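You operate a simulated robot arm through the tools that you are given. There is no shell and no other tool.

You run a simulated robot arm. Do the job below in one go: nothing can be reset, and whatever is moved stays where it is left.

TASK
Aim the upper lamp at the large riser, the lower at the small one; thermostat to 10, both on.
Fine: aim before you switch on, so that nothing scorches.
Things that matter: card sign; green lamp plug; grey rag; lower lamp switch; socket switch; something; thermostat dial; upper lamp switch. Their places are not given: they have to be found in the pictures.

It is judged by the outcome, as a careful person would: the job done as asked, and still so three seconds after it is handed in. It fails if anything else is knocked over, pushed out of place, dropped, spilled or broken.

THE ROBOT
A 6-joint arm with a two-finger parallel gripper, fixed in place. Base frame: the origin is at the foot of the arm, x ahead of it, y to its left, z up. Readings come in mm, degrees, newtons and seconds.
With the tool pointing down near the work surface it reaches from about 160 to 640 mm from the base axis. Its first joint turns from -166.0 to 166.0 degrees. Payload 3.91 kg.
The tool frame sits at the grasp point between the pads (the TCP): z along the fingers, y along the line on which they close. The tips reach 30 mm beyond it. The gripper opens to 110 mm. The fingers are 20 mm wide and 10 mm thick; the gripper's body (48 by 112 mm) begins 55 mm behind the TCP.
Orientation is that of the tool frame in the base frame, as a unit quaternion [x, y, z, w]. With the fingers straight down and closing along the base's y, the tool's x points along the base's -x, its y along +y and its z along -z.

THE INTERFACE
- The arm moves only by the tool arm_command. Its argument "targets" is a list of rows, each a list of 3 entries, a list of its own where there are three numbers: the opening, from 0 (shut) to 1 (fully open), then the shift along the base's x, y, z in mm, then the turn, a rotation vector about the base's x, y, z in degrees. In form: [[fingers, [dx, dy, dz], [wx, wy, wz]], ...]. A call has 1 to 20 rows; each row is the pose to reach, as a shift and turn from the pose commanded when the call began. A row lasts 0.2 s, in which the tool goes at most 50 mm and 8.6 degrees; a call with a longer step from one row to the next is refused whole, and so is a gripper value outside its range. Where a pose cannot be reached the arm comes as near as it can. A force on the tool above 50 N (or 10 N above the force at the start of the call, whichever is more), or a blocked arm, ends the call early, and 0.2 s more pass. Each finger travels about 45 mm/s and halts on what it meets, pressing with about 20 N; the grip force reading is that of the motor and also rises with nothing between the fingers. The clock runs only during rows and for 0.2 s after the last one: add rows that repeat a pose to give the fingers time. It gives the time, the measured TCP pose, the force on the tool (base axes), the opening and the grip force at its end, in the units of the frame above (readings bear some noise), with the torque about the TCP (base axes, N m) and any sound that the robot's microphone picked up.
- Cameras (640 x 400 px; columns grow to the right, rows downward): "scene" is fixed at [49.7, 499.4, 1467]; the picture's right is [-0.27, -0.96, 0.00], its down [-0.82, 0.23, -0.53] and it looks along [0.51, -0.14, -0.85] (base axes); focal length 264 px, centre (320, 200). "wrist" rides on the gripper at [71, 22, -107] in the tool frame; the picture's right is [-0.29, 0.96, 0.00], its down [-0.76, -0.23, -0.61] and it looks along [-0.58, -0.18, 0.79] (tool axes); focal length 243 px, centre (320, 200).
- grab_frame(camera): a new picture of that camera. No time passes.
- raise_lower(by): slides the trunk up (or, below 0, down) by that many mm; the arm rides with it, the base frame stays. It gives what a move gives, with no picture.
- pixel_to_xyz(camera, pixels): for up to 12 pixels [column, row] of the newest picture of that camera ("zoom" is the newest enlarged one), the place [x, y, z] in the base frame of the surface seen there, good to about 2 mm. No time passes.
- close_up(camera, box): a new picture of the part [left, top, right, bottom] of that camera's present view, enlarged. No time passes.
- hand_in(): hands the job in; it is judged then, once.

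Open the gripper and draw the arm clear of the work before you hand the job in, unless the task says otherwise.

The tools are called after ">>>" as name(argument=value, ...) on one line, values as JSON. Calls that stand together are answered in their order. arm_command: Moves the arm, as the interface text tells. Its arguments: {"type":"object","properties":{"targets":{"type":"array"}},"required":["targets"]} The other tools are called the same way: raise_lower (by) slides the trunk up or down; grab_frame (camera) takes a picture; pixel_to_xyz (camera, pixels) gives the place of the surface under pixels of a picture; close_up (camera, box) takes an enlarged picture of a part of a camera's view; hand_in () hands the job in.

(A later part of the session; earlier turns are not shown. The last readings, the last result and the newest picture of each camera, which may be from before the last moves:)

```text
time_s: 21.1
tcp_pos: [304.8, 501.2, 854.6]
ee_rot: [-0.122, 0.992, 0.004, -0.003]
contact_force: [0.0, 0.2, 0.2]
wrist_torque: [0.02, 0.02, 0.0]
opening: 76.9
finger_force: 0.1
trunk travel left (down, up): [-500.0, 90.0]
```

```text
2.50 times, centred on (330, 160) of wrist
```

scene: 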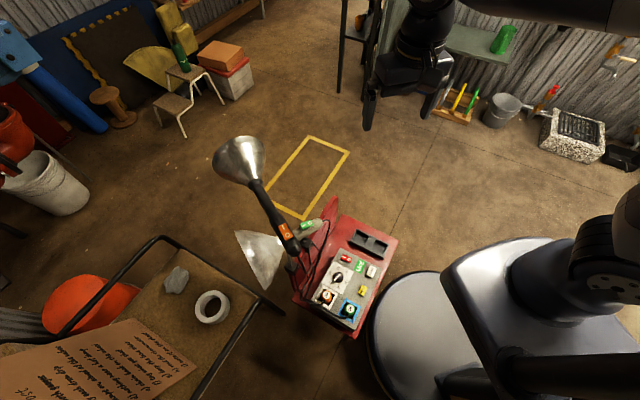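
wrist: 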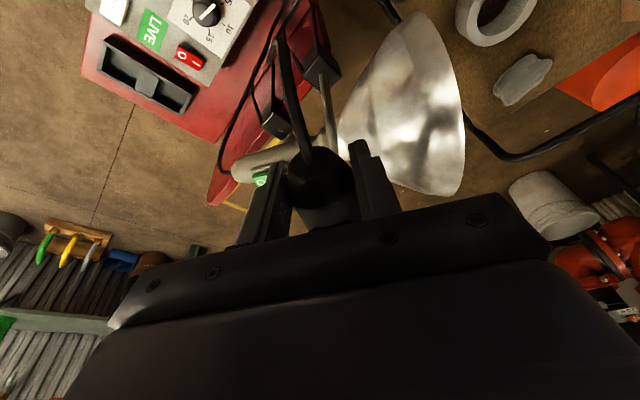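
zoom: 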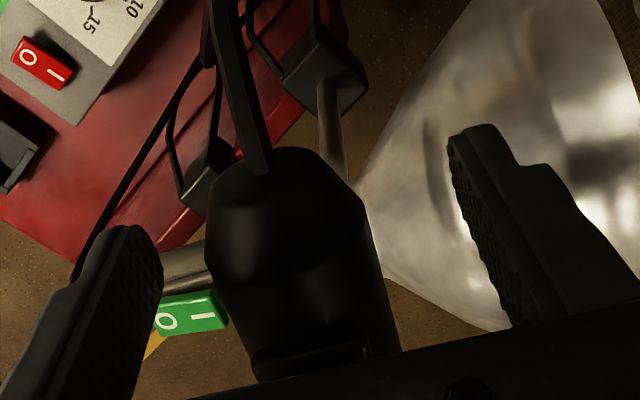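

The butt is centred between the fingers again. I regrip and try a small +8° pan about the joint.

>>> arm_command(targets=[[0.5, [0, 0, 3], [0, 0, 0]], [0.4, [0, 0, 3], [0, 0, 0]], [0.32, [0, 0, 3], [0, 0, 0]], [0.25, [0, 0, 3], [0, 0, 0]], [0.25, [0, 0, 3], [0, 0, 0]], [0.25, [1.2, -4.2, 3], [0, 0, 4]], [0.25, [2.7, -8.3, 3], [0, 0, 8]], [0.25, [2.7, -8.3, 3], [0, 0, 8]]])

>>> close_up(camera="scene", box=[200, 100, 400, 280])

>>> pixel_to_xyz(camera="zoom", pixels=[[230, 185], [242, 220], [258, 255], [220, 190], [240, 180], [250, 220], [235, 220]])

```text
time_s: 22.9
tcp_pos: [305.5, 492.1, 857.5]
ee_rot: [-0.192, 0.981, 0.003, -0.003]
contact_force: [-0.7, -9.9, -0.8]
wrist_torque: [-0.1, -0.14, -0.68]
opening: 37.5
finger_force: 45.1
trunk travel left (down, up): [-500.0, 90.0]
```

```text
2.22 times, centred on (300, 190) of scene
```

zoom: 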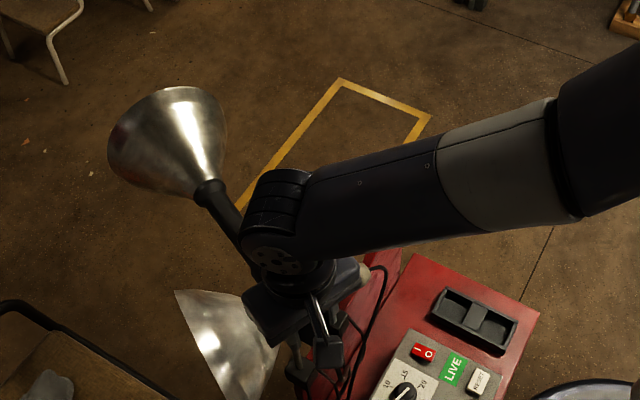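

```text
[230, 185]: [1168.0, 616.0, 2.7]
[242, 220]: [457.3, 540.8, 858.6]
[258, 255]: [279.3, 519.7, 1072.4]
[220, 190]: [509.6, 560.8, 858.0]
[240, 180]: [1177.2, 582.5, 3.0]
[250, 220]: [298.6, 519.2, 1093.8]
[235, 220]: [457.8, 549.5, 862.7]
```

The lamp pans freely (~10 N) and appears to have only this pan joint. I continue panning about the joint toward azimuth ≈60° (the large riser).

>>> arm_command(targets=[[0.25, [1.8, -4.2, 0], [0, 0, 4]], [0.25, [3.9, -8.2, 0], [0, 0, 8]], [0.25, [6.3, -12.1, 0], [0, 0, 12]], [0.25, [9.0, -15.7, 0], [0, 0, 16]], [0.25, [11.9, -19.2, 0], [0, 0, 20]], [0.25, [11.9, -19.2, 0], [0, 0, 20]]])

>>> close_up(camera="scene", box=[180, 120, 400, 300])

```text
time_s: 24.4
tcp_pos: [318.6, 472.7, 857.8]
ee_rot: [-0.359, 0.933, 0.002, -0.003]
contact_force: [-0.7, -16.4, -5.6]
wrist_torque: [-0.31, 0.3, -0.81]
opening: 37.4
finger_force: 45.0
trunk travel left (down, up): [-500.0, 90.0]
```

```text
2.22 times, centred on (290, 210) of scene
```

zoom: 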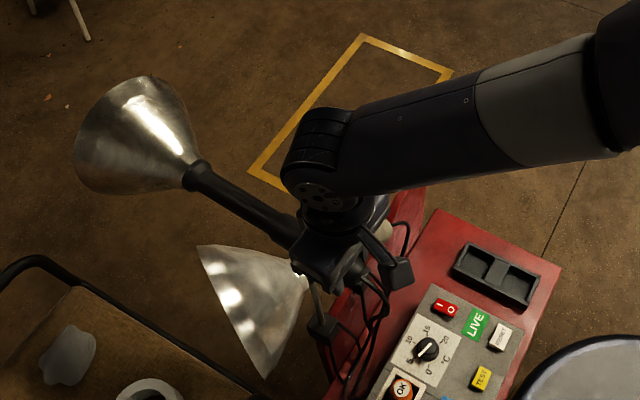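

The pan is progressing; I measure the tube direction to refine the pivot.

>>> pixel_to_xyz(camera="zoom", pixels=[[192, 185], [202, 168], [197, 176], [250, 218], [258, 203], [254, 210], [285, 232], [75, 140], [150, 78], [330, 300]])

```text
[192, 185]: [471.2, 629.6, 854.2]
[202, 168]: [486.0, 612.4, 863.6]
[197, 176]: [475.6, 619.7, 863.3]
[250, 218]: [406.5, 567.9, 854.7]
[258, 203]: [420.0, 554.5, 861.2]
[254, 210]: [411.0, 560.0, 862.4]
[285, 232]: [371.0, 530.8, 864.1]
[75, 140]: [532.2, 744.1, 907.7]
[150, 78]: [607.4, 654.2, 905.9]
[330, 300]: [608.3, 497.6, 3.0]
```

The lamp now points at azimuth ≈41° and the pivot computes to ≈(360,514). I pan the remaining ~18.5°.

>>> arm_command(targets=[[0.25, [3.4, -3.2, 0], [0, 0, 4.6]], [0.25, [7.0, -6.2, 0], [0, 0, 9.2]], [0.25, [11.0, -8.9, 0], [0, 0, 13.9]], [0.25, [15.0, -11.3, 0], [0, 0, 18.5]], [0.25, [15.0, -11.3, 0], [0, 0, 18.5]]])

>>> close_up(camera="scene", box=[180, 120, 400, 300])

```text
time_s: 25.6
tcp_pos: [333.6, 459.1, 857.0]
ee_rot: [-0.503, 0.864, 0.002, -0.004]
contact_force: [4.2, -28.4, -12.9]
wrist_torque: [-0.22, -0.21, -1.13]
opening: 37.6
finger_force: 45.5
trunk travel left (down, up): [-500.0, 90.0]
```

```text
2.22 times, centred on (290, 210) of scene
```

zoom: 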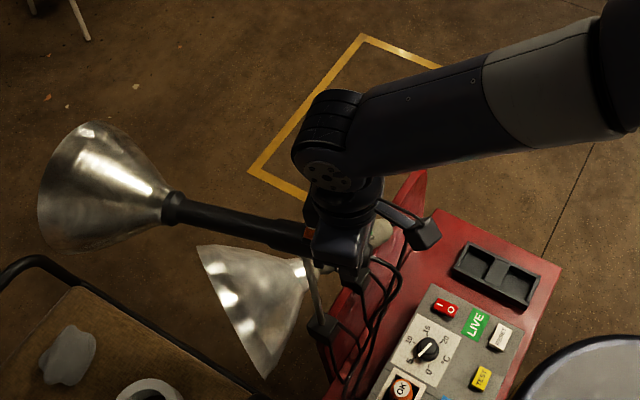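

>>> pixel_to_xyz(camera="zoom", pixels=[[172, 205], [172, 195], [172, 218], [240, 220], [240, 212], [240, 230], [280, 232], [85, 122], [75, 250], [40, 200]])

```text
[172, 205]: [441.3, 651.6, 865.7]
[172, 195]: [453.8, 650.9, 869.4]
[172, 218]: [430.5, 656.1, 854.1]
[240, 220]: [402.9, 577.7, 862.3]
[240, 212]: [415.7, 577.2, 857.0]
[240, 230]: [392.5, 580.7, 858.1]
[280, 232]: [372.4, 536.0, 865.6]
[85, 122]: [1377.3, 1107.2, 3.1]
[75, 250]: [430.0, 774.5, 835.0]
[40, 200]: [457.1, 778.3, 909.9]
```

The tube now reads azimuth ≈60–62°. I open the fingers, lift straight up, and check the resulting direction.

>>> arm_command(targets=[[0.35, [0, 0, 0], [0, 0, 0]], [0.5, [0, 0, 0], [0, 0, 0]], [0.65, [0, 0, 0], [0, 0, 0]], [0.75, [0, 0, 0], [0, 0, 0]], [0.75, [0, 0, 30], [0, 0, 0]], [0.75, [0, 0, 75], [0, 0, 0]], [0.75, [0, 0, 120], [0, 0, 0]], [0.75, [-20, -40, 145], [0, 0, 0]], [0.75, [-40, -85, 145], [0, 0, 0]], [0.75, [-60, -130, 145], [0, 0, 0]]])

>>> close_up(camera="scene", box=[180, 140, 380, 300])

>>> grab_frame(camera="wrist")

```text
refused: row 8 steps farther than a row can; nothing moved
```

```text
2.50 times, centred on (280, 220) of scene
```

zoom: 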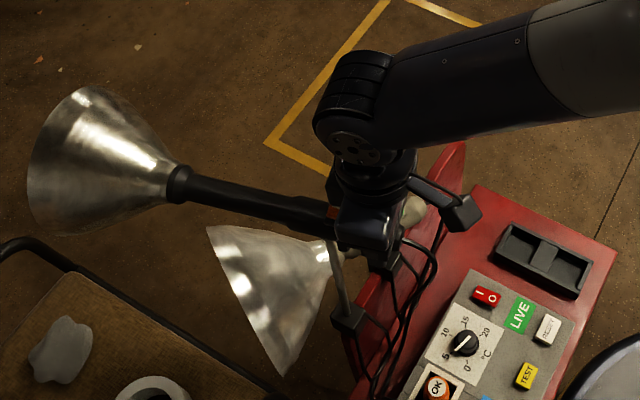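

```text
taken
```

wrist: 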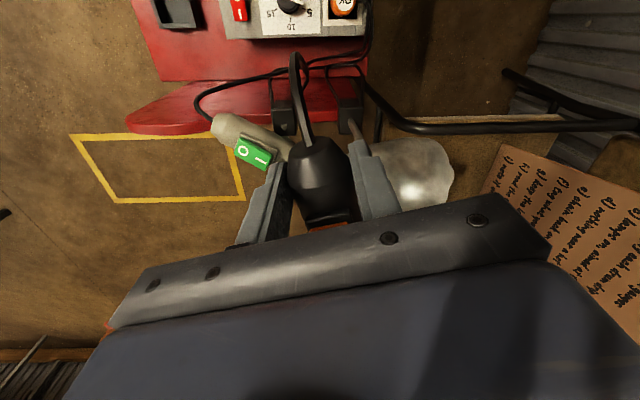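

A step was slightly too long, so nothing moved. I send the release and lift again with shorter steps.

>>> arm_command(targets=[[0.35, [0, 0, 0], [0, 0, 0]], [0.5, [0, 0, 0], [0, 0, 0]], [0.65, [0, 0, 0], [0, 0, 0]], [0.75, [0, 0, 0], [0, 0, 0]], [0.75, [0, 0, 30], [0, 0, 0]], [0.75, [0, 0, 70], [0, 0, 0]], [0.75, [0, 0, 110], [0, 0, 0]], [0.75, [0, 0, 145], [0, 0, 0]], [0.75, [-15, -40, 145], [0, 0, 0]], [0.75, [-30, -80, 145], [0, 0, 0]], [0.75, [-45, -120, 145], [0, 0, 0]]])

>>> close_up(camera="scene", box=[180, 140, 380, 300])

>>> grab_frame(camera="wrist")

```text
time_s: 27.9
tcp_pos: [288.5, 341.4, 1002.4]
ee_rot: [-0.504, 0.864, 0.002, -0.002]
contact_force: [-0.1, 0.0, -0.5]
wrist_torque: [0.0, -0.04, 0.01]
opening: 82.5
finger_force: 0.1
trunk travel left (down, up): [-500.0, 90.0]
```

```text
2.50 times, centred on (280, 220) of scene
```

zoom: 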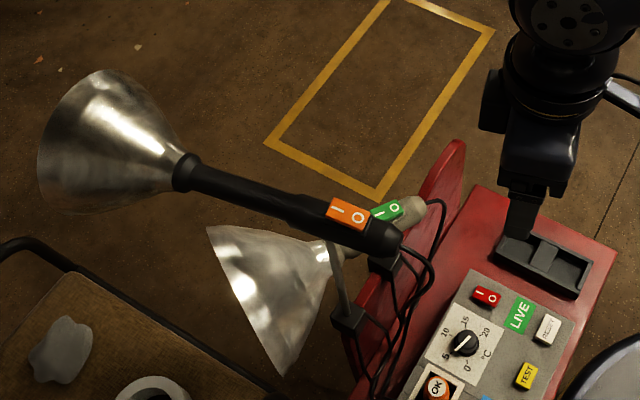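

```text
taken
```

wrist: 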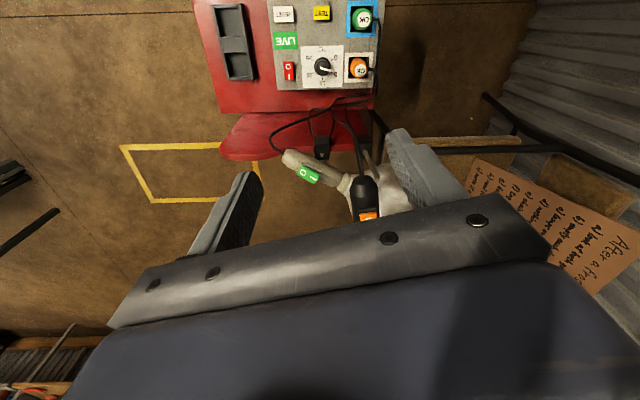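

After release the lamp sprang back a little (neck now zoom 187,172). I measure its direction.

>>> pixel_to_xyz(camera="zoom", pixels=[[200, 165], [197, 177], [193, 190], [283, 193], [280, 205], [276, 219], [400, 233], [392, 245], [345, 213], [359, 217], [100, 70], [60, 205]])

```text
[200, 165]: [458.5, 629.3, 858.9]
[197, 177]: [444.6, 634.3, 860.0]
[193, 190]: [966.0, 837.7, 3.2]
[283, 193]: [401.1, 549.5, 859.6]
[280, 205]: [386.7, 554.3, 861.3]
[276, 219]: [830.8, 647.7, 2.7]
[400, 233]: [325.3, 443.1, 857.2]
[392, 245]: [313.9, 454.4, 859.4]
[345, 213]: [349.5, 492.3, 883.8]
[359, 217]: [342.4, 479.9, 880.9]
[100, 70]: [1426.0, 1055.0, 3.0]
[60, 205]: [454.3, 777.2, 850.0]
```

I zoom tighter for a better centreline estimate.

>>> close_up(camera="scene", box=[245, 190, 345, 250])

```text
6.40 times, centred on (295, 220) of scene
```

zoom: 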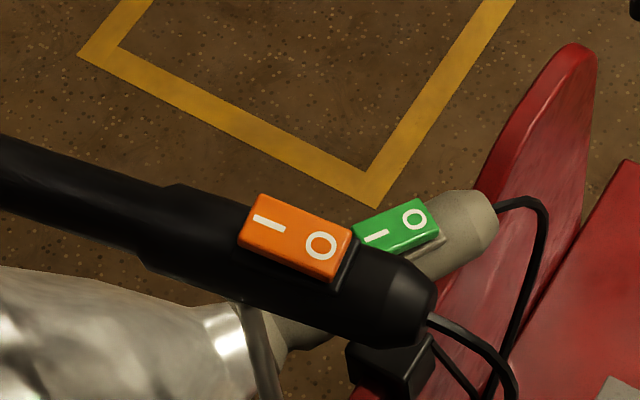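

>>> pixel_to_xyz(camera="zoom", pixels=[[5, 150], [5, 165], [5, 180], [5, 195], [100, 185], [100, 205], [100, 225], [260, 220], [295, 235], [325, 252], [400, 300], [420, 320]])

```text
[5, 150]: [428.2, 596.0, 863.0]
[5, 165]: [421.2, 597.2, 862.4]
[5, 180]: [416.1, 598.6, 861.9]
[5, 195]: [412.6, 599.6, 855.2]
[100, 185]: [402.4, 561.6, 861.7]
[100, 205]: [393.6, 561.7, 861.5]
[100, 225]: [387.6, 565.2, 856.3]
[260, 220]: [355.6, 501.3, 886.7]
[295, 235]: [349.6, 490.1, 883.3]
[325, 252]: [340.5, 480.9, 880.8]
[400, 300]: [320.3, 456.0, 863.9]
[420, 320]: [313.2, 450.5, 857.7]
```

The lamp rests at azimuth ≈55°, about 4.5° short because it springs back ~5° on release. I regrip the butt at (329,463) and pan ~10° further so it settles near 59.5°.

>>> arm_command(targets=[[0.75, [13, 40, 0], [0, 0, -5.5]], [0.75, [27, 80, 0], [0, 0, -5.5]], [0.75, [40.5, 121.6, 0], [0, 0, -5.5]], [0.75, [40.5, 121.6, -40], [0, 0, -5.5]], [0.75, [40.5, 121.6, -80], [0, 0, -5.5]], [0.75, [40.5, 121.6, -120], [0, 0, -5.5]], [0.75, [40.5, 121.6, -145], [0, 0, -5.5]], [0.6, [40.5, 121.6, -145], [0, 0, -5.5]], [0.45, [40.5, 121.6, -145], [0, 0, -5.5]], [0.35, [40.5, 121.6, -145], [0, 0, -5.5]], [0.25, [40.5, 121.6, -145], [0, 0, -5.5]], [0.25, [40.5, 121.6, -145], [0, 0, -5.5]], [0.25, [40.5, 121.6, -145], [0, 0, -5.5]]])

>>> grab_frame(camera="wrist")

```text
time_s: 30.8
tcp_pos: [328.7, 464.0, 859.5]
ee_rot: [-0.463, 0.887, 0.001, -0.003]
contact_force: [3.0, -3.5, -2.6]
wrist_torque: [0.1, -0.18, -0.43]
opening: 37.4
finger_force: 45.2
trunk travel left (down, up): [-500.0, 90.0]
```

```text
taken
```

wrist: 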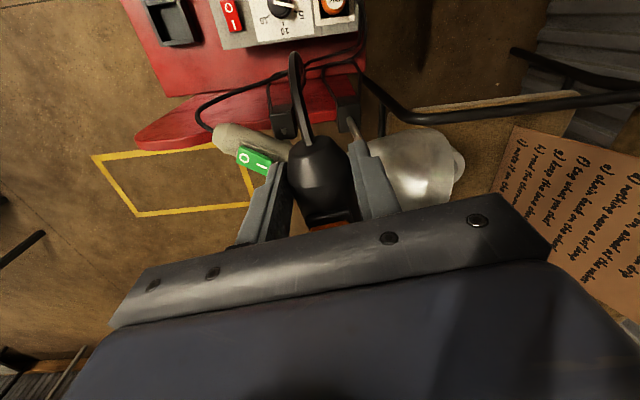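

Gripped with low force (about 5 N). Now I pan +9.5° and then release and retreat upward.

>>> arm_command(targets=[[0.25, [3, -2, 0], [0, 0, 3.2]], [0.25, [6, -3.7, 0], [0, 0, 6.4]], [0.25, [9.2, -5.4, 0], [0, 0, 9.5]], [0.25, [9.2, -5.4, 0], [0, 0, 9.5]], [0.35, [9.2, -5.4, 0], [0, 0, 9.5]], [0.5, [9.2, -5.4, 0], [0, 0, 9.5]], [0.65, [9.2, -5.4, 0], [0, 0, 9.5]], [0.75, [9.2, -5.4, 0], [0, 0, 9.5]], [0.75, [9.2, -5.4, 40], [0, 0, 9.5]], [0.75, [9.2, -5.4, 80], [0, 0, 9.5]], [0.75, [9.2, -5.4, 120], [0, 0, 9.5]], [0.75, [9.2, -5.4, 145], [0, 0, 9.5]], [0.75, [-5, -45, 145], [0, 0, 9.5]], [0.75, [-20, -85, 145], [0, 0, 9.5]], [0.75, [-35, -125, 145], [0, 0, 9.5]]])

>>> close_up(camera="scene", box=[225, 180, 345, 250])

```text
time_s: 34.0
tcp_pos: [295.7, 338.3, 1003.1]
ee_rot: [-0.534, 0.846, 0.001, -0.002]
contact_force: [-0.3, -0.4, 0.6]
wrist_torque: [-0.02, -0.03, -0.04]
opening: 82.6
finger_force: 0.1
trunk travel left (down, up): [-500.0, 90.0]
```

```text
5.33 times, centred on (285, 215) of scene
```

zoom: 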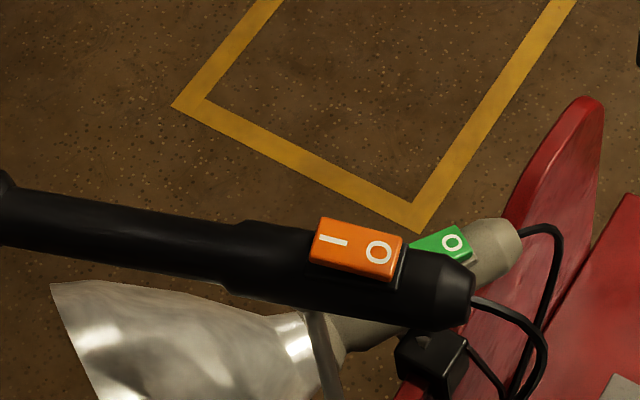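

>>> pixel_to_xyz(camera="zoom", pixels=[[40, 200], [40, 212], [40, 225], [40, 240], [150, 218], [150, 232], [150, 246], [325, 240], [358, 248], [385, 257], [440, 280], [460, 290]])

>>> grab_frame(camera="scene")

>>> close_up(camera="wrist", box=[240, 80, 440, 230])

```text
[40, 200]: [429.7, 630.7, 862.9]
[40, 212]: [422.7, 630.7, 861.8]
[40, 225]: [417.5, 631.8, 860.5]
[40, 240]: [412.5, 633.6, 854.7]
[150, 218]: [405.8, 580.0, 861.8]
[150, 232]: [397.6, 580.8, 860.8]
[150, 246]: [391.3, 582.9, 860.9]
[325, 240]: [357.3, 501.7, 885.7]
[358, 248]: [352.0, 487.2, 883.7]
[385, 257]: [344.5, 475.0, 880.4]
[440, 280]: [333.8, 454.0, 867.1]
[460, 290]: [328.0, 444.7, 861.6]
```

```text
taken
```

scene: 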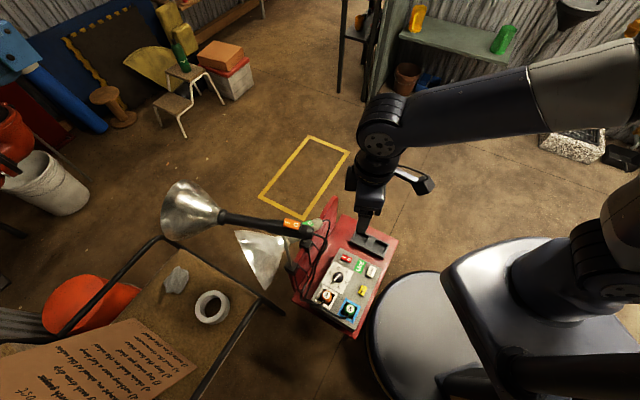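

```text
2.67 times, centred on (340, 155) of wrist
```

zoom: 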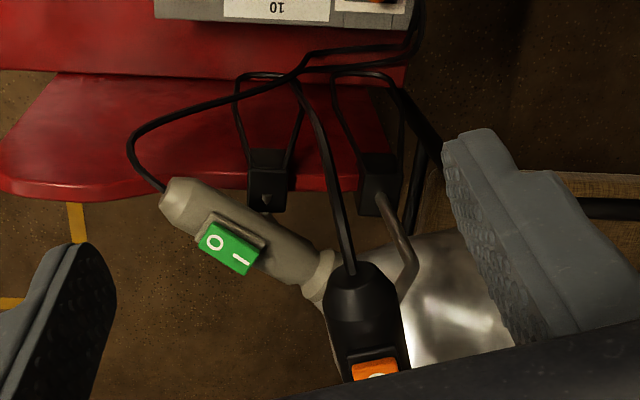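

The lamp moved with the tool this time and now reads azimuth ≈64°, 4.5° past. I regrip and pan back 4.6°.

>>> arm_command(targets=[[0.75, [15, 40, 0], [0, 0, 0]], [0.75, [30, 80, 0], [0, 0, 0]], [0.75, [44.2, 119.6, 0], [0, 0, 0]], [0.75, [44.2, 119.6, -40], [0, 0, 0]], [0.75, [44.2, 119.6, -80], [0, 0, 0]], [0.75, [44.2, 119.6, -120], [0, 0, 0]], [0.75, [44.2, 119.6, -145], [0, 0, 0]], [0.6, [44.2, 119.6, -145], [0, 0, 0]], [0.45, [44.2, 119.6, -145], [0, 0, 0]], [0.35, [44.2, 119.6, -145], [0, 0, 0]], [0.25, [44.2, 119.6, -145], [0, 0, 0]], [0.25, [44.2, 119.6, -145], [0, 0, 0]], [0.25, [44.2, 119.6, -145], [0, 0, 0]], [0.25, [42, 120.8, -145], [0, 0, -2.3]], [0.25, [39.8, 122, -145], [0, 0, -4.6]], [0.25, [39.8, 122, -145], [0, 0, -4.6]]])

>>> arm_command(targets=[[0.35, [0, 0, 0], [0, 0, 0]], [0.5, [0, 0, 0], [0, 0, 0]], [0.65, [0, 0, 0], [0, 0, 0]], [0.75, [0, 0, 0], [0, 0, 0]], [0.75, [0, 0, 40], [0, 0, 0]], [0.75, [0, 0, 80], [0, 0, 0]], [0.75, [0, 0, 120], [0, 0, 0]], [0.75, [0, 0, 145], [0, 0, 0]], [0.75, [-15, -40, 145], [0, 0, 0]], [0.75, [-30, -80, 145], [0, 0, 0]], [0.75, [-45, -120, 145], [0, 0, 0]]])

>>> close_up(camera="scene", box=[225, 180, 345, 250])

```text
time_s: 37.4
tcp_pos: [335.0, 461.1, 857.3]
ee_rot: [-0.498, 0.867, 0.001, -0.002]
contact_force: [6.8, -2.8, -4.1]
wrist_torque: [0.06, -0.29, -0.61]
opening: 37.1
finger_force: 45.2
trunk travel left (down, up): [-500.0, 90.0]
```

```text
time_s: 39.8
tcp_pos: [288.9, 340.7, 1002.5]
ee_rot: [-0.5, 0.866, 0.002, -0.002]
contact_force: [-0.7, 1.6, 0.1]
wrist_torque: [0.01, 0.0, -0.01]
opening: 82.2
finger_force: 0.0
trunk travel left (down, up): [-500.0, 90.0]
```

```text
5.33 times, centred on (285, 215) of scene
```

zoom: 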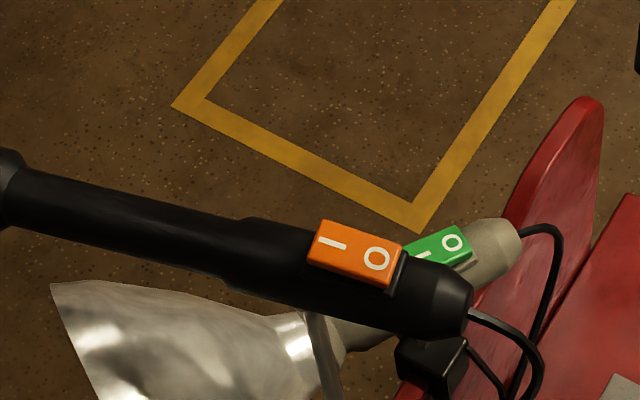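

>>> pixel_to_xyz(camera="zoom", pixels=[[40, 180], [40, 192], [40, 205], [40, 220], [150, 205], [150, 220], [150, 236], [325, 240], [356, 251], [385, 263], [440, 285], [450, 300]])

```text
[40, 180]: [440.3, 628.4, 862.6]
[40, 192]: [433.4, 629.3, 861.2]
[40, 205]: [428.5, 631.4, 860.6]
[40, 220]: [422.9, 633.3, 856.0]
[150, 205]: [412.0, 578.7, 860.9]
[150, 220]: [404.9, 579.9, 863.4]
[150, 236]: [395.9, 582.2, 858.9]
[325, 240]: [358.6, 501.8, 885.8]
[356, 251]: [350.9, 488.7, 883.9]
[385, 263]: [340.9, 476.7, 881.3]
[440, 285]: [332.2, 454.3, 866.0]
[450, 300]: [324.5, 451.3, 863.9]
```

The upper lamp now reads azimuth ≈60°, on target (59.5°). For the lower lamp, gripping would bring the gripper body close to the upper butt, so I plan to push its butt toward −x with closed fingers from the +x side; first I check obstacles around there.

>>> close_up(camera="scene", box=[280, 190, 400, 270])

>>> pixel_to_xyz(camera="zoom", pixels=[[295, 45], [270, 70], [240, 130], [300, 60], [250, 200], [205, 155], [220, 140], [260, 145], [265, 220], [170, 170], [215, 165], [330, 150]])

```text
5.00 times, centred on (340, 230) of scene
```

zoom: 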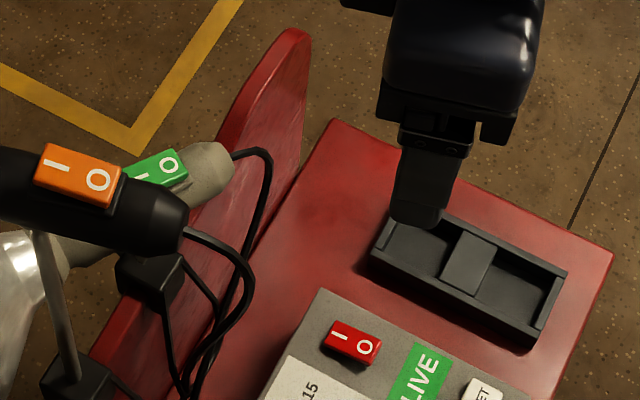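

```text
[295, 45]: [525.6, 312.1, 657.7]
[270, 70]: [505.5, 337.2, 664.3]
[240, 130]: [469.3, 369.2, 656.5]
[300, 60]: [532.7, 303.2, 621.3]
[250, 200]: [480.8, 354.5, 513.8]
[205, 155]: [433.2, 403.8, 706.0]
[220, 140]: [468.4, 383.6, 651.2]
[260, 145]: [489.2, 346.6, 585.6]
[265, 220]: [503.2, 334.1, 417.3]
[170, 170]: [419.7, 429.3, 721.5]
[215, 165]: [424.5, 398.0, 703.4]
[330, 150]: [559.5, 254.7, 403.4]
```

The red board's top edge is at z≈657–664 along the line (525,312)–(404,454), so I keep fingertips at z≥673. I move with closed fingers to (490,398), yaw 92°, then descend to TCP z≈704.

>>> arm_command(targets=[[0.6, [40, 10, 0], [0, 0, 8]], [0.4, [80, 22, 0], [0, 0, 16]], [0.2, [120, 34, 0], [0, 0, 24]], [0.0, [160, 46, 0], [0, 0, 32]], [0.0, [201, 57, 0], [0, 0, 32]], [0.0, [201, 57, -45], [0, 0, 32]], [0.0, [201, 57, -90], [0, 0, 32]], [0.0, [201, 57, -135], [0, 0, 32]], [0.0, [201, 57, -180], [0, 0, 32]], [0.0, [201, 57, -220], [0, 0, 32]], [0.0, [201, 57, -250], [0, 0, 32]]])

>>> grab_frame(camera="wrist")

>>> close_up(camera="scene", box=[230, 130, 400, 270])

```text
time_s: 42.1
tcp_pos: [489.7, 398.6, 751.4]
ee_rot: [0.719, -0.695, -0.002, 0.002]
contact_force: [-0.3, 0.4, 0.9]
wrist_torque: [0.0, 0.02, 0.03]
opening: 0.2
finger_force: 20.3
trunk travel left (down, up): [-500.0, 90.0]
```

```text
taken
```

wrist: 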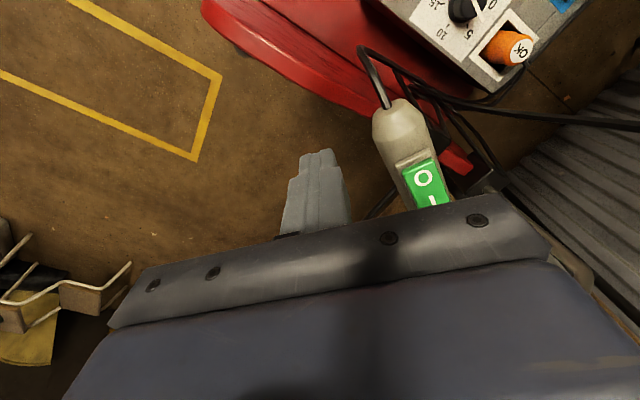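

```text
2.86 times, centred on (315, 200) of scene
```

zoom: 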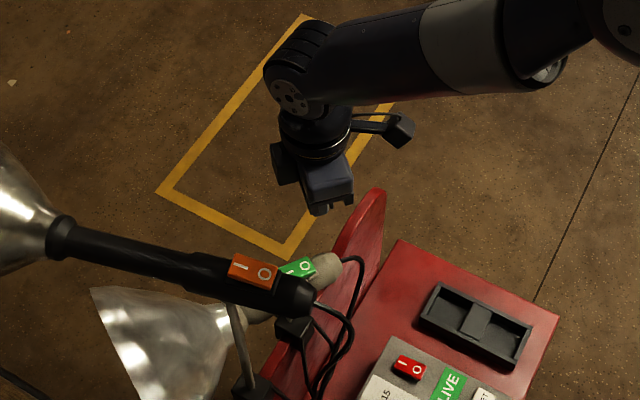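

The closed fingers (315,190) are right of the lower handle (405,130) with clear space. I descend to z≈704 and push slowly to x≈440.

>>> arm_command(targets=[[0, [0, 0, -25], [0, 0, 0]], [0, [0, 0, -48], [0, 0, 0]], [0, [-12, 0, -48], [0, 0, 0]], [0, [-24, 0, -48], [0, 0, 0]], [0, [-32, 0, -48], [0, 0, 0]], [0, [-38, 0, -48], [0, 0, 0]], [0, [-44, 0, -48], [0, 0, 0]], [0, [-50, 0, -48], [0, 0, 0]], [0, [-50, 0, -48], [0, 0, 0]]])

>>> grab_frame(camera="wrist")

>>> close_up(camera="scene", box=[230, 180, 350, 280])

```text
time_s: 44.1
tcp_pos: [440.2, 398.2, 705.8]
ee_rot: [0.72, -0.694, -0.001, 0.003]
contact_force: [2.8, -3.2, -0.1]
wrist_torque: [-0.03, -0.07, -0.01]
opening: 0.0
finger_force: 19.9
trunk travel left (down, up): [-500.0, 90.0]
```

```text
taken
```

wrist: 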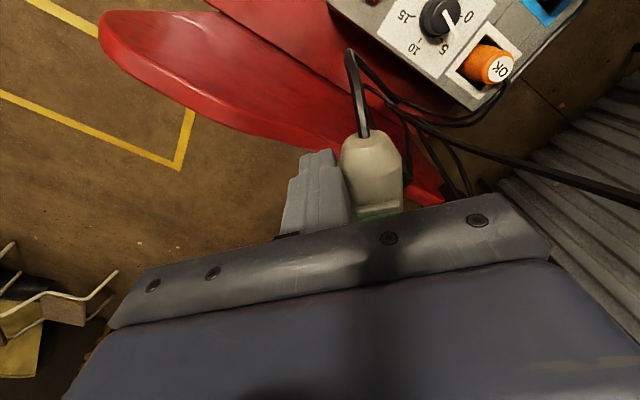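

```text
4.00 times, centred on (290, 230) of scene
```

zoom: 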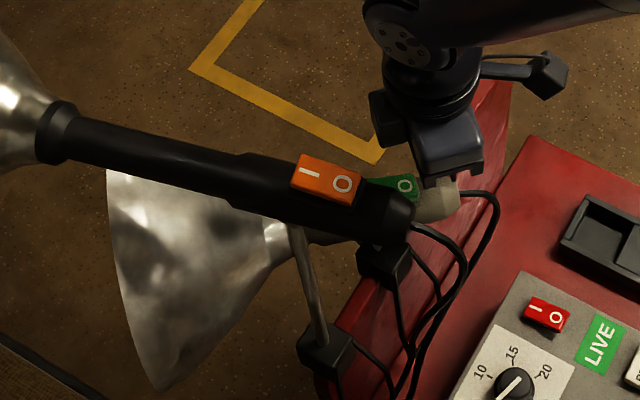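

Contact force is only ~4 N and the handle is turning. I measure the butt now and work out the remaining travel.

>>> pixel_to_xyz(camera="wrist", pixels=[[368, 142], [371, 160], [375, 180], [347, 175], [402, 175], [345, 160], [397, 155], [378, 212], [365, 212], [400, 208]])

>>> pixel_to_xyz(camera="zoom", pixels=[[430, 205], [445, 200], [405, 187], [385, 185], [380, 192], [275, 245], [320, 237], [110, 175], [165, 385], [262, 215]])

```text
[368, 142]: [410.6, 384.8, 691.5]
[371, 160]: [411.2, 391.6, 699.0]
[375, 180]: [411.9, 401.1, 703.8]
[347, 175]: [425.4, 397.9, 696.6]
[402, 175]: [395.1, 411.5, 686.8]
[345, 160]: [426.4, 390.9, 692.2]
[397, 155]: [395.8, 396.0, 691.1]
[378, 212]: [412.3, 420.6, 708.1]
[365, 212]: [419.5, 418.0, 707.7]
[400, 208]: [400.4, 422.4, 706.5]
```

```text
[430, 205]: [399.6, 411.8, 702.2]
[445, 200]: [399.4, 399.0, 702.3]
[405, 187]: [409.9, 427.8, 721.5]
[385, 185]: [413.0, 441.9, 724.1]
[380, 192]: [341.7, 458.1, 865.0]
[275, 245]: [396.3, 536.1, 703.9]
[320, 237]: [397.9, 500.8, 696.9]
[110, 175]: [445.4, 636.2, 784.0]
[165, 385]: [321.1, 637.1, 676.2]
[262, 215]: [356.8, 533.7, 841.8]
```

The handle centre at y≈400 is now x≈410.7 (azimuth ≈91°), pivot ≈(411,464). About 14 mm more push should bring it to ≈77°.

>>> arm_command(targets=[[0, [-4, 0, 0], [0, 0, 0]], [0, [-8, 0, 0], [0, 0, 0]], [0, [-11, 0, 0], [0, 0, 0]], [0, [-13.5, 0, 0], [0, 0, 0]], [0, [-13.5, 0, 0], [0, 0, 0]]])

>>> grab_frame(camera="wrist")

>>> close_up(camera="scene", box=[230, 180, 350, 280])

```text
time_s: 45.4
tcp_pos: [426.4, 397.3, 705.1]
ee_rot: [0.719, -0.695, -0.002, 0.003]
contact_force: [1.0, -1.8, -1.9]
wrist_torque: [-0.11, -0.06, 0.02]
opening: 0.0
finger_force: 20.0
trunk travel left (down, up): [-500.0, 90.0]
```

```text
taken
```

wrist: 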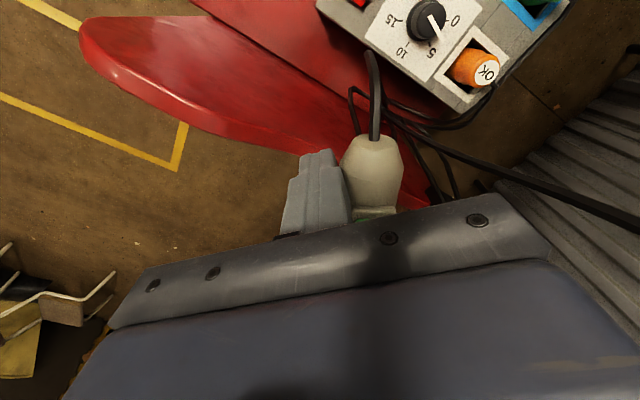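

```text
4.00 times, centred on (290, 230) of scene
```

zoom: 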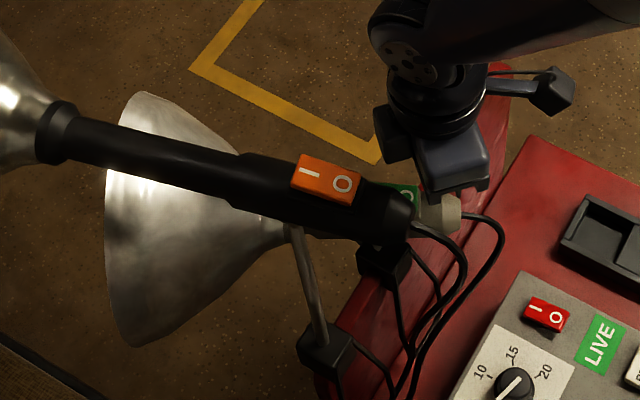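

I back the fingers off and rise to view the lower lamp from above and measure its direction.

>>> arm_command(targets=[[0, [20, 0, 0], [0, 0, 0]], [0, [35, 0, 10], [0, 0, 0]], [0, [35, 0, 50], [0, 0, 0]], [0, [35, 0, 95], [0, 0, 0]], [0, [30, -20, 135], [0, 0, 0]], [0, [15, -40, 170], [0, 0, 0]], [0, [0, -70, 195], [0, 0, 0]], [0, [-15, -100, 220], [0, 0, 0]]])

>>> close_up(camera="wrist", box=[240, 80, 440, 230])

```text
time_s: 47.1
tcp_pos: [411.5, 298.2, 924.4]
ee_rot: [0.719, -0.695, -0.001, 0.003]
contact_force: [-0.1, 0.5, 0.4]
wrist_torque: [-0.03, 0.06, 0.01]
opening: 0.0
finger_force: 20.0
trunk travel left (down, up): [-500.0, 90.0]
```

```text
2.67 times, centred on (340, 155) of wrist
```

zoom: 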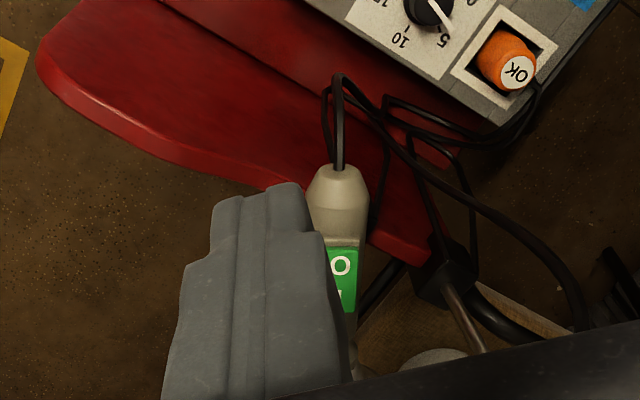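

The fingers cover part of it; I shift +70 mm in x for a clear view.

>>> arm_command(targets=[[0, [35, 10, 30], [0, 0, 0]], [0, [70, 20, 60], [0, 0, 0]]])

>>> close_up(camera="wrist", box=[320, 80, 480, 200])

```text
time_s: 47.8
tcp_pos: [481.1, 318.4, 984.3]
ee_rot: [0.719, -0.695, -0.002, 0.003]
contact_force: [-0.1, 0.2, -0.4]
wrist_torque: [0.01, -0.01, 0.02]
opening: 0.3
finger_force: 19.9
trunk travel left (down, up): [-500.0, 90.0]
```

```text
3.33 times, centred on (400, 140) of wrist
```

zoom: 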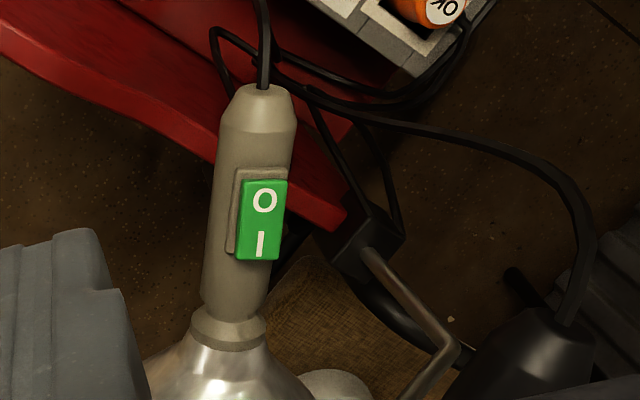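

>>> pixel_to_xyz(camera="zoom", pixels=[[264, 90], [257, 115], [225, 150], [255, 152], [288, 152], [212, 270], [240, 280], [268, 275], [264, 200], [260, 245], [192, 325], [262, 335]])

```text
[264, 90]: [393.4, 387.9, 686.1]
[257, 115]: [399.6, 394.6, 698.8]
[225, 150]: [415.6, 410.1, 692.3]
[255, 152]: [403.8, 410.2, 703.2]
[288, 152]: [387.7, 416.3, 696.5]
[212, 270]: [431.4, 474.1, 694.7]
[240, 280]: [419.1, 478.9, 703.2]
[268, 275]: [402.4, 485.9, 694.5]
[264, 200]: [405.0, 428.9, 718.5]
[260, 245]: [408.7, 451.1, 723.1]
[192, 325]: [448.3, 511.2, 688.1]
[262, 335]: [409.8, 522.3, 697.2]
```

Lower lamp azimuth ≈77°, on target (76.8°). Next is the thermostat: I move above the panel with open fingers for a detailed look at the dial.

>>> arm_command(targets=[[0.2, [-45, 0, 0], [0, 0, 0]], [0.5, [-90, 0, 0], [0, 0, 0]], [0.8, [-135, 0, 0], [0, 0, 0]], [0.9, [-180, 0, -10], [0, 0, 0]], [1, [-196, -18, -50], [0, 0, 0]], [1, [-196, -18, -95], [0, 0, 0]], [1, [-196, -18, -140], [0, 0, 0]], [1, [-196, -18, -190], [0, 0, 0]], [1, [-196, -18, -230], [0, 0, 0]]])

>>> grab_frame(camera="wrist")

>>> close_up(camera="wrist", box=[280, 60, 420, 170])

```text
time_s: 49.8
tcp_pos: [285.9, 301.1, 756.2]
ee_rot: [0.719, -0.695, -0.001, 0.002]
contact_force: [0.1, -0.4, -0.6]
wrist_torque: [-0.01, -0.03, -0.03]
opening: 109.7
finger_force: 0.2
trunk travel left (down, up): [-500.0, 90.0]
```

```text
taken
```

wrist: 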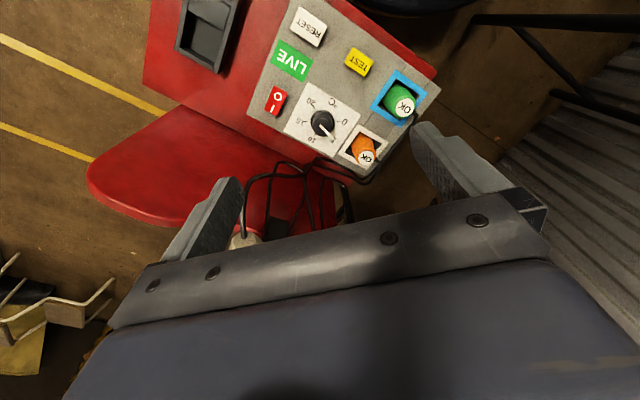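

```text
3.64 times, centred on (350, 115) of wrist
```

zoom: 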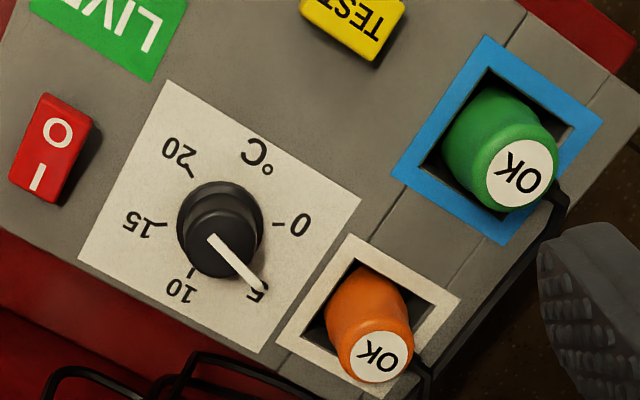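

>>> pixel_to_xyz(camera="zoom", pixels=[[280, 223], [193, 273], [158, 223], [191, 173], [264, 290], [240, 266], [212, 240], [220, 210], [198, 235], [215, 190], [255, 225], [185, 215]])

>>> close_up(camera="wrist", box=[295, 90, 355, 150])

```text
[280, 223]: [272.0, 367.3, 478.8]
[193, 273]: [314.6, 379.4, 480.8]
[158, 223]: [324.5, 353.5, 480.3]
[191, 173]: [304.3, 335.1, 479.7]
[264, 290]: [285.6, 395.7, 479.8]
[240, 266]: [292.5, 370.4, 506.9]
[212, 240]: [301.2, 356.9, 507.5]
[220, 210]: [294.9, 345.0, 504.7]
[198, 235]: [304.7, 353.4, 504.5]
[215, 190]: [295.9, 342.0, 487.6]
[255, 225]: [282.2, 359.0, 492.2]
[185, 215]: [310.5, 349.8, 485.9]
```

```text
6.67 times, centred on (325, 120) of wrist
```

zoom: 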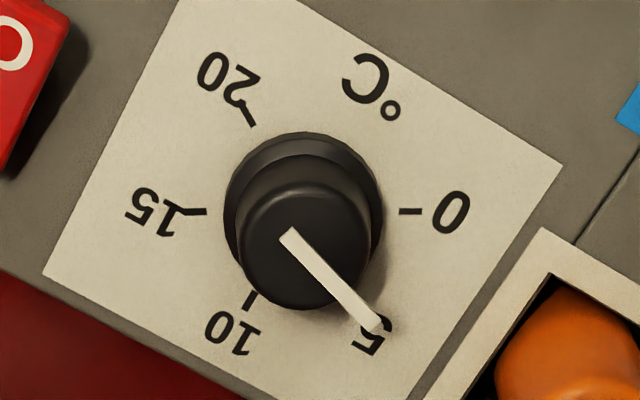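

>>> pixel_to_xyz(camera="zoom", pixels=[[290, 238], [310, 258], [330, 277], [345, 292], [358, 306], [372, 322], [302, 185], [240, 245], [365, 240], [302, 305], [410, 211], [248, 303]])

```text
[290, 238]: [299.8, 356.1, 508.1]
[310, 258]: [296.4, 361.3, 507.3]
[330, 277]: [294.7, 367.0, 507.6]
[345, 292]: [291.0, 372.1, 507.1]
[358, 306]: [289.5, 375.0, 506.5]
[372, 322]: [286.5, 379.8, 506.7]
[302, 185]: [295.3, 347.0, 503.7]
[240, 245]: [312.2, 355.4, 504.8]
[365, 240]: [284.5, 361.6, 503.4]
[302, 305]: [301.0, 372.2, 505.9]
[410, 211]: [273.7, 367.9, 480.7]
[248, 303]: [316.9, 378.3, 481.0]
```

The knob centre is ≈(298,359), top z≈505, pointer at azimuth ≈119° (≈4 °C); the 10 mark is at ≈46°, so I must turn it −73.5°. I check where the lamp cables run before descending.

>>> close_up(camera="wrist", box=[220, 120, 400, 240])

>>> pixel_to_xyz(camera="wrist", pixels=[[245, 210], [250, 180], [275, 177], [300, 172], [310, 185], [285, 163], [330, 176], [345, 185], [370, 175], [360, 180], [268, 200], [243, 235]])

```text
3.33 times, centred on (310, 180) of wrist
```

zoom: 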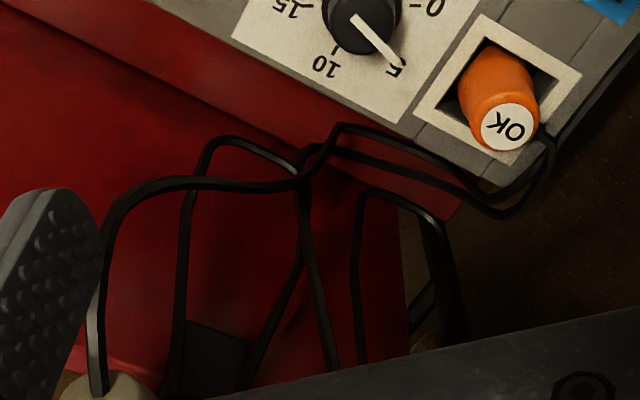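

```text
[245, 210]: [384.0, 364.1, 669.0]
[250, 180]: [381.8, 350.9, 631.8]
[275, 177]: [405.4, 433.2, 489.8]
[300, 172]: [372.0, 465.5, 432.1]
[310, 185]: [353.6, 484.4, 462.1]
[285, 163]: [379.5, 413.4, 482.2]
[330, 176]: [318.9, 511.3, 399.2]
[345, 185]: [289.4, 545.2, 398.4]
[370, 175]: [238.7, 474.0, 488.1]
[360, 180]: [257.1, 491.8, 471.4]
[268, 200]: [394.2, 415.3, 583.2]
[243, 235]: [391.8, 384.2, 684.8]
```

The cables stay at x≥380 or y≥410, clear of the gripper. I move over the knob with yaw 105°, opening ~60 mm, and descend to z≈560 first.

>>> arm_command(targets=[[0.8, [6, 30, 0], [0, 0, 6.5]], [0.6, [12.3, 58.1, 0], [0, 0, 13]], [0.55, [12.3, 58.1, -45], [0, 0, 13]], [0.55, [12.3, 58.1, -90], [0, 0, 13]], [0.55, [12.3, 58.1, -135], [0, 0, 13]], [0.55, [12.3, 58.1, -170], [0, 0, 13]], [0.55, [12.3, 58.1, -195], [0, 0, 13]], [0.55, [12.3, 58.1, -195], [0, 0, 13]]])

>>> grab_frame(camera="wrist")

>>> close_up(camera="scene", box=[250, 190, 410, 330])

```text
time_s: 51.5
tcp_pos: [298.1, 358.0, 560.0]
ee_rot: [0.793, -0.609, -0.001, 0.003]
contact_force: [-0.3, -0.2, 0.5]
wrist_torque: [0.05, 0.01, 0.01]
opening: 60.8
finger_force: 0.0
trunk travel left (down, up): [-500.0, 90.0]
```

```text
taken
```

wrist: 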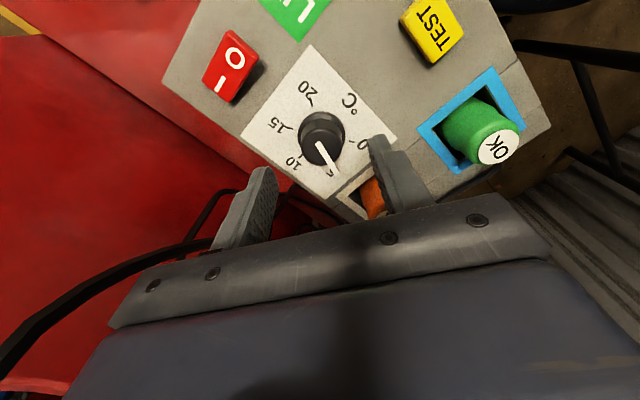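

```text
2.86 times, centred on (330, 260) of scene
```

zoom: 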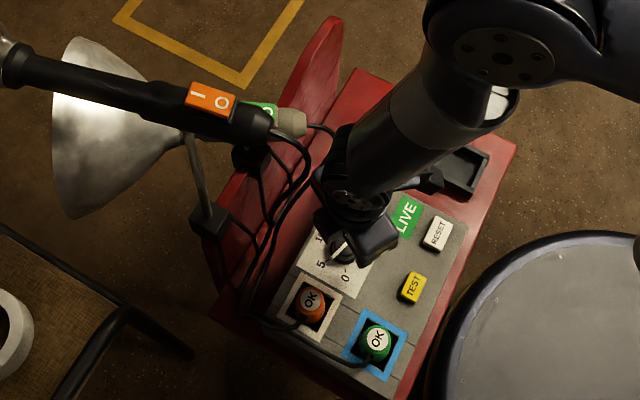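

The fingers straddle the knob (320,140). I recheck the knob's centre from this nearer view.

>>> close_up(camera="wrist", box=[270, 80, 390, 200])

>>> pixel_to_xyz(camera="wrist", pixels=[[320, 132], [303, 145], [338, 145], [320, 162], [320, 143], [336, 171], [327, 157], [292, 161], [363, 143], [281, 125], [311, 104], [328, 170]])

```text
3.33 times, centred on (330, 140) of wrist
```

zoom: 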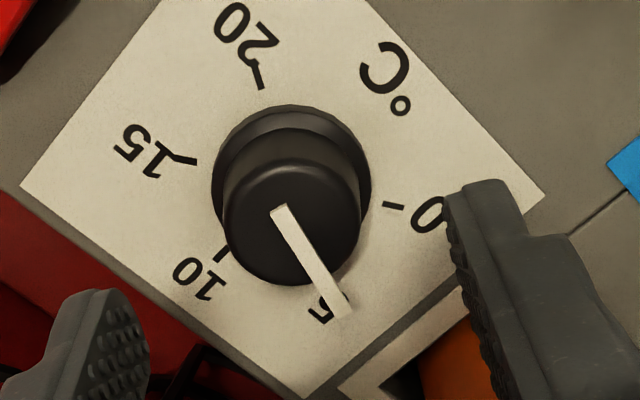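

```text
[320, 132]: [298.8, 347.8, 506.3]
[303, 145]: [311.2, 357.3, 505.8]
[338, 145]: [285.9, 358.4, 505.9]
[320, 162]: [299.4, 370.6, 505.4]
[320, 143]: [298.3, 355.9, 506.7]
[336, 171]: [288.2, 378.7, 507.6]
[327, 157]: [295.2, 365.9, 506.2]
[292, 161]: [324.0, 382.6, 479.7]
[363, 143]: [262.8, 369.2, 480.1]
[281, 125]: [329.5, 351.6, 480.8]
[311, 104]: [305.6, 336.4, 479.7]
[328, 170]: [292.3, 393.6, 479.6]
```

Knob centre confirmed at (298.6,359.2). I descend to z≈517 and close on it.

>>> arm_command(targets=[[0.55, [0.5, 1.2, -20], [0, 0, 0]], [0.55, [0.5, 1.2, -43], [0, 0, 0]], [0.45, [0.5, 1.2, -43], [0, 0, 0]], [0.35, [0.5, 1.2, -43], [0, 0, 0]], [0.28, [0.5, 1.2, -43], [0, 0, 0]], [0.22, [0.5, 1.2, -43], [0, 0, 0]], [0.17, [0.5, 1.2, -43], [0, 0, 0]], [0.17, [0.5, 1.2, -43], [0, 0, 0]]])

>>> grab_frame(camera="wrist")

```text
time_s: 53.4
tcp_pos: [297.3, 359.8, 516.9]
ee_rot: [0.793, -0.609, 0.0, 0.004]
contact_force: [-7.6, -2.3, -2.2]
wrist_torque: [-0.07, 0.23, 0.04]
opening: 35.4
finger_force: 45.3
trunk travel left (down, up): [-500.0, 90.0]
```

```text
taken
```

wrist: 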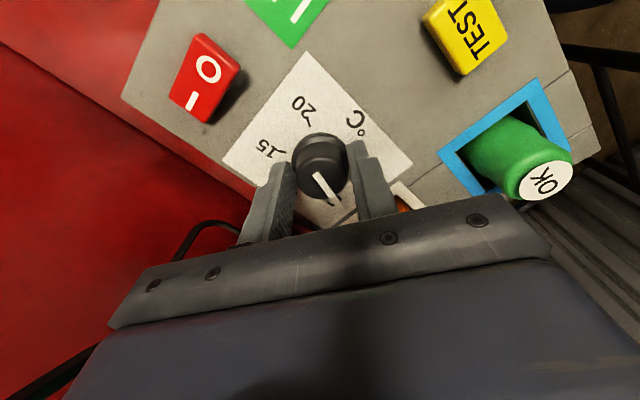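

Gripping the skirt (35 mm) with the pointer between the pads. I rotate clockwise 36° first.

>>> arm_command(targets=[[0.17, [0, 0, 0], [0, 0, -6]], [0.17, [0, 0, 0], [0, 0, -12]], [0.17, [0, 0, 0], [0, 0, -18]], [0.17, [0, 0, 0], [0, 0, -24]], [0.17, [0, 0, 0], [0, 0, -30]], [0.17, [0, 0, 0], [0, 0, -36]], [0.17, [0, 0, 0], [0, 0, -36]]])

>>> close_up(camera="wrist", box=[240, 60, 440, 220])

```text
time_s: 55.0
tcp_pos: [295.4, 359.2, 516.2]
ee_rot: [-0.566, 0.825, 0.001, -0.004]
contact_force: [-30.7, 0.1, -4.0]
wrist_torque: [0.16, 0.92, 0.06]
opening: 35.2
finger_force: 44.8
trunk travel left (down, up): [-500.0, 90.0]
```

```text
2.50 times, centred on (340, 140) of wrist
```

zoom: 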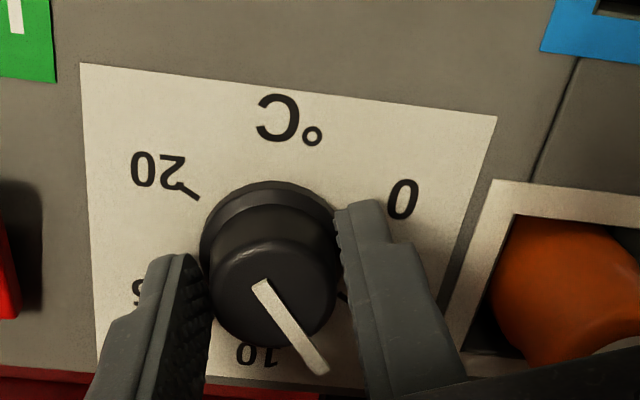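

The knob turns with the tool; a 30 N side load in −x shows a small offset, so I shift −2.5 mm in x and rotate another 30°.

>>> arm_command(targets=[[0.17, [-2.5, 0, 0], [0, 0, 0]], [0.17, [-2.5, 0, 0], [0, 0, -6]], [0.17, [-2.5, 0, 0], [0, 0, -12]], [0.17, [-2.5, 0, 0], [0, 0, -18]], [0.17, [-2.5, 0, 0], [0, 0, -24]], [0.17, [-2.5, 0, 0], [0, 0, -30]], [0.17, [-2.5, 0, 0], [0, 0, -30]]])

>>> close_up(camera="wrist", box=[240, 60, 440, 220])

>>> pixel_to_xyz(camera="zoom", pixels=[[262, 285], [285, 320], [315, 365], [275, 240], [275, 345]])

```text
time_s: 56.5
tcp_pos: [295.8, 359.6, 518.1]
ee_rot: [-0.333, 0.943, 0.003, -0.002]
contact_force: [-15.4, -1.2, -11.2]
wrist_torque: [-0.03, 0.44, 0.01]
opening: 35.3
finger_force: 44.7
trunk travel left (down, up): [-500.0, 90.0]
```

```text
2.50 times, centred on (340, 140) of wrist
```

zoom: 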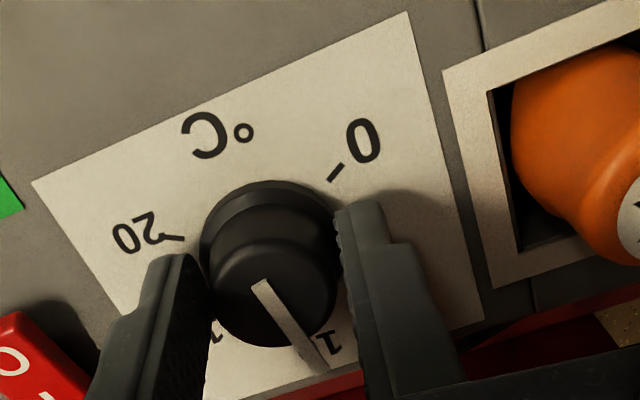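

```text
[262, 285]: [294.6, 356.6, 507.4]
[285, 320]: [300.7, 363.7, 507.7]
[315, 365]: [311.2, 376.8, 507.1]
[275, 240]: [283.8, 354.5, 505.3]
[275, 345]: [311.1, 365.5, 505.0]
```

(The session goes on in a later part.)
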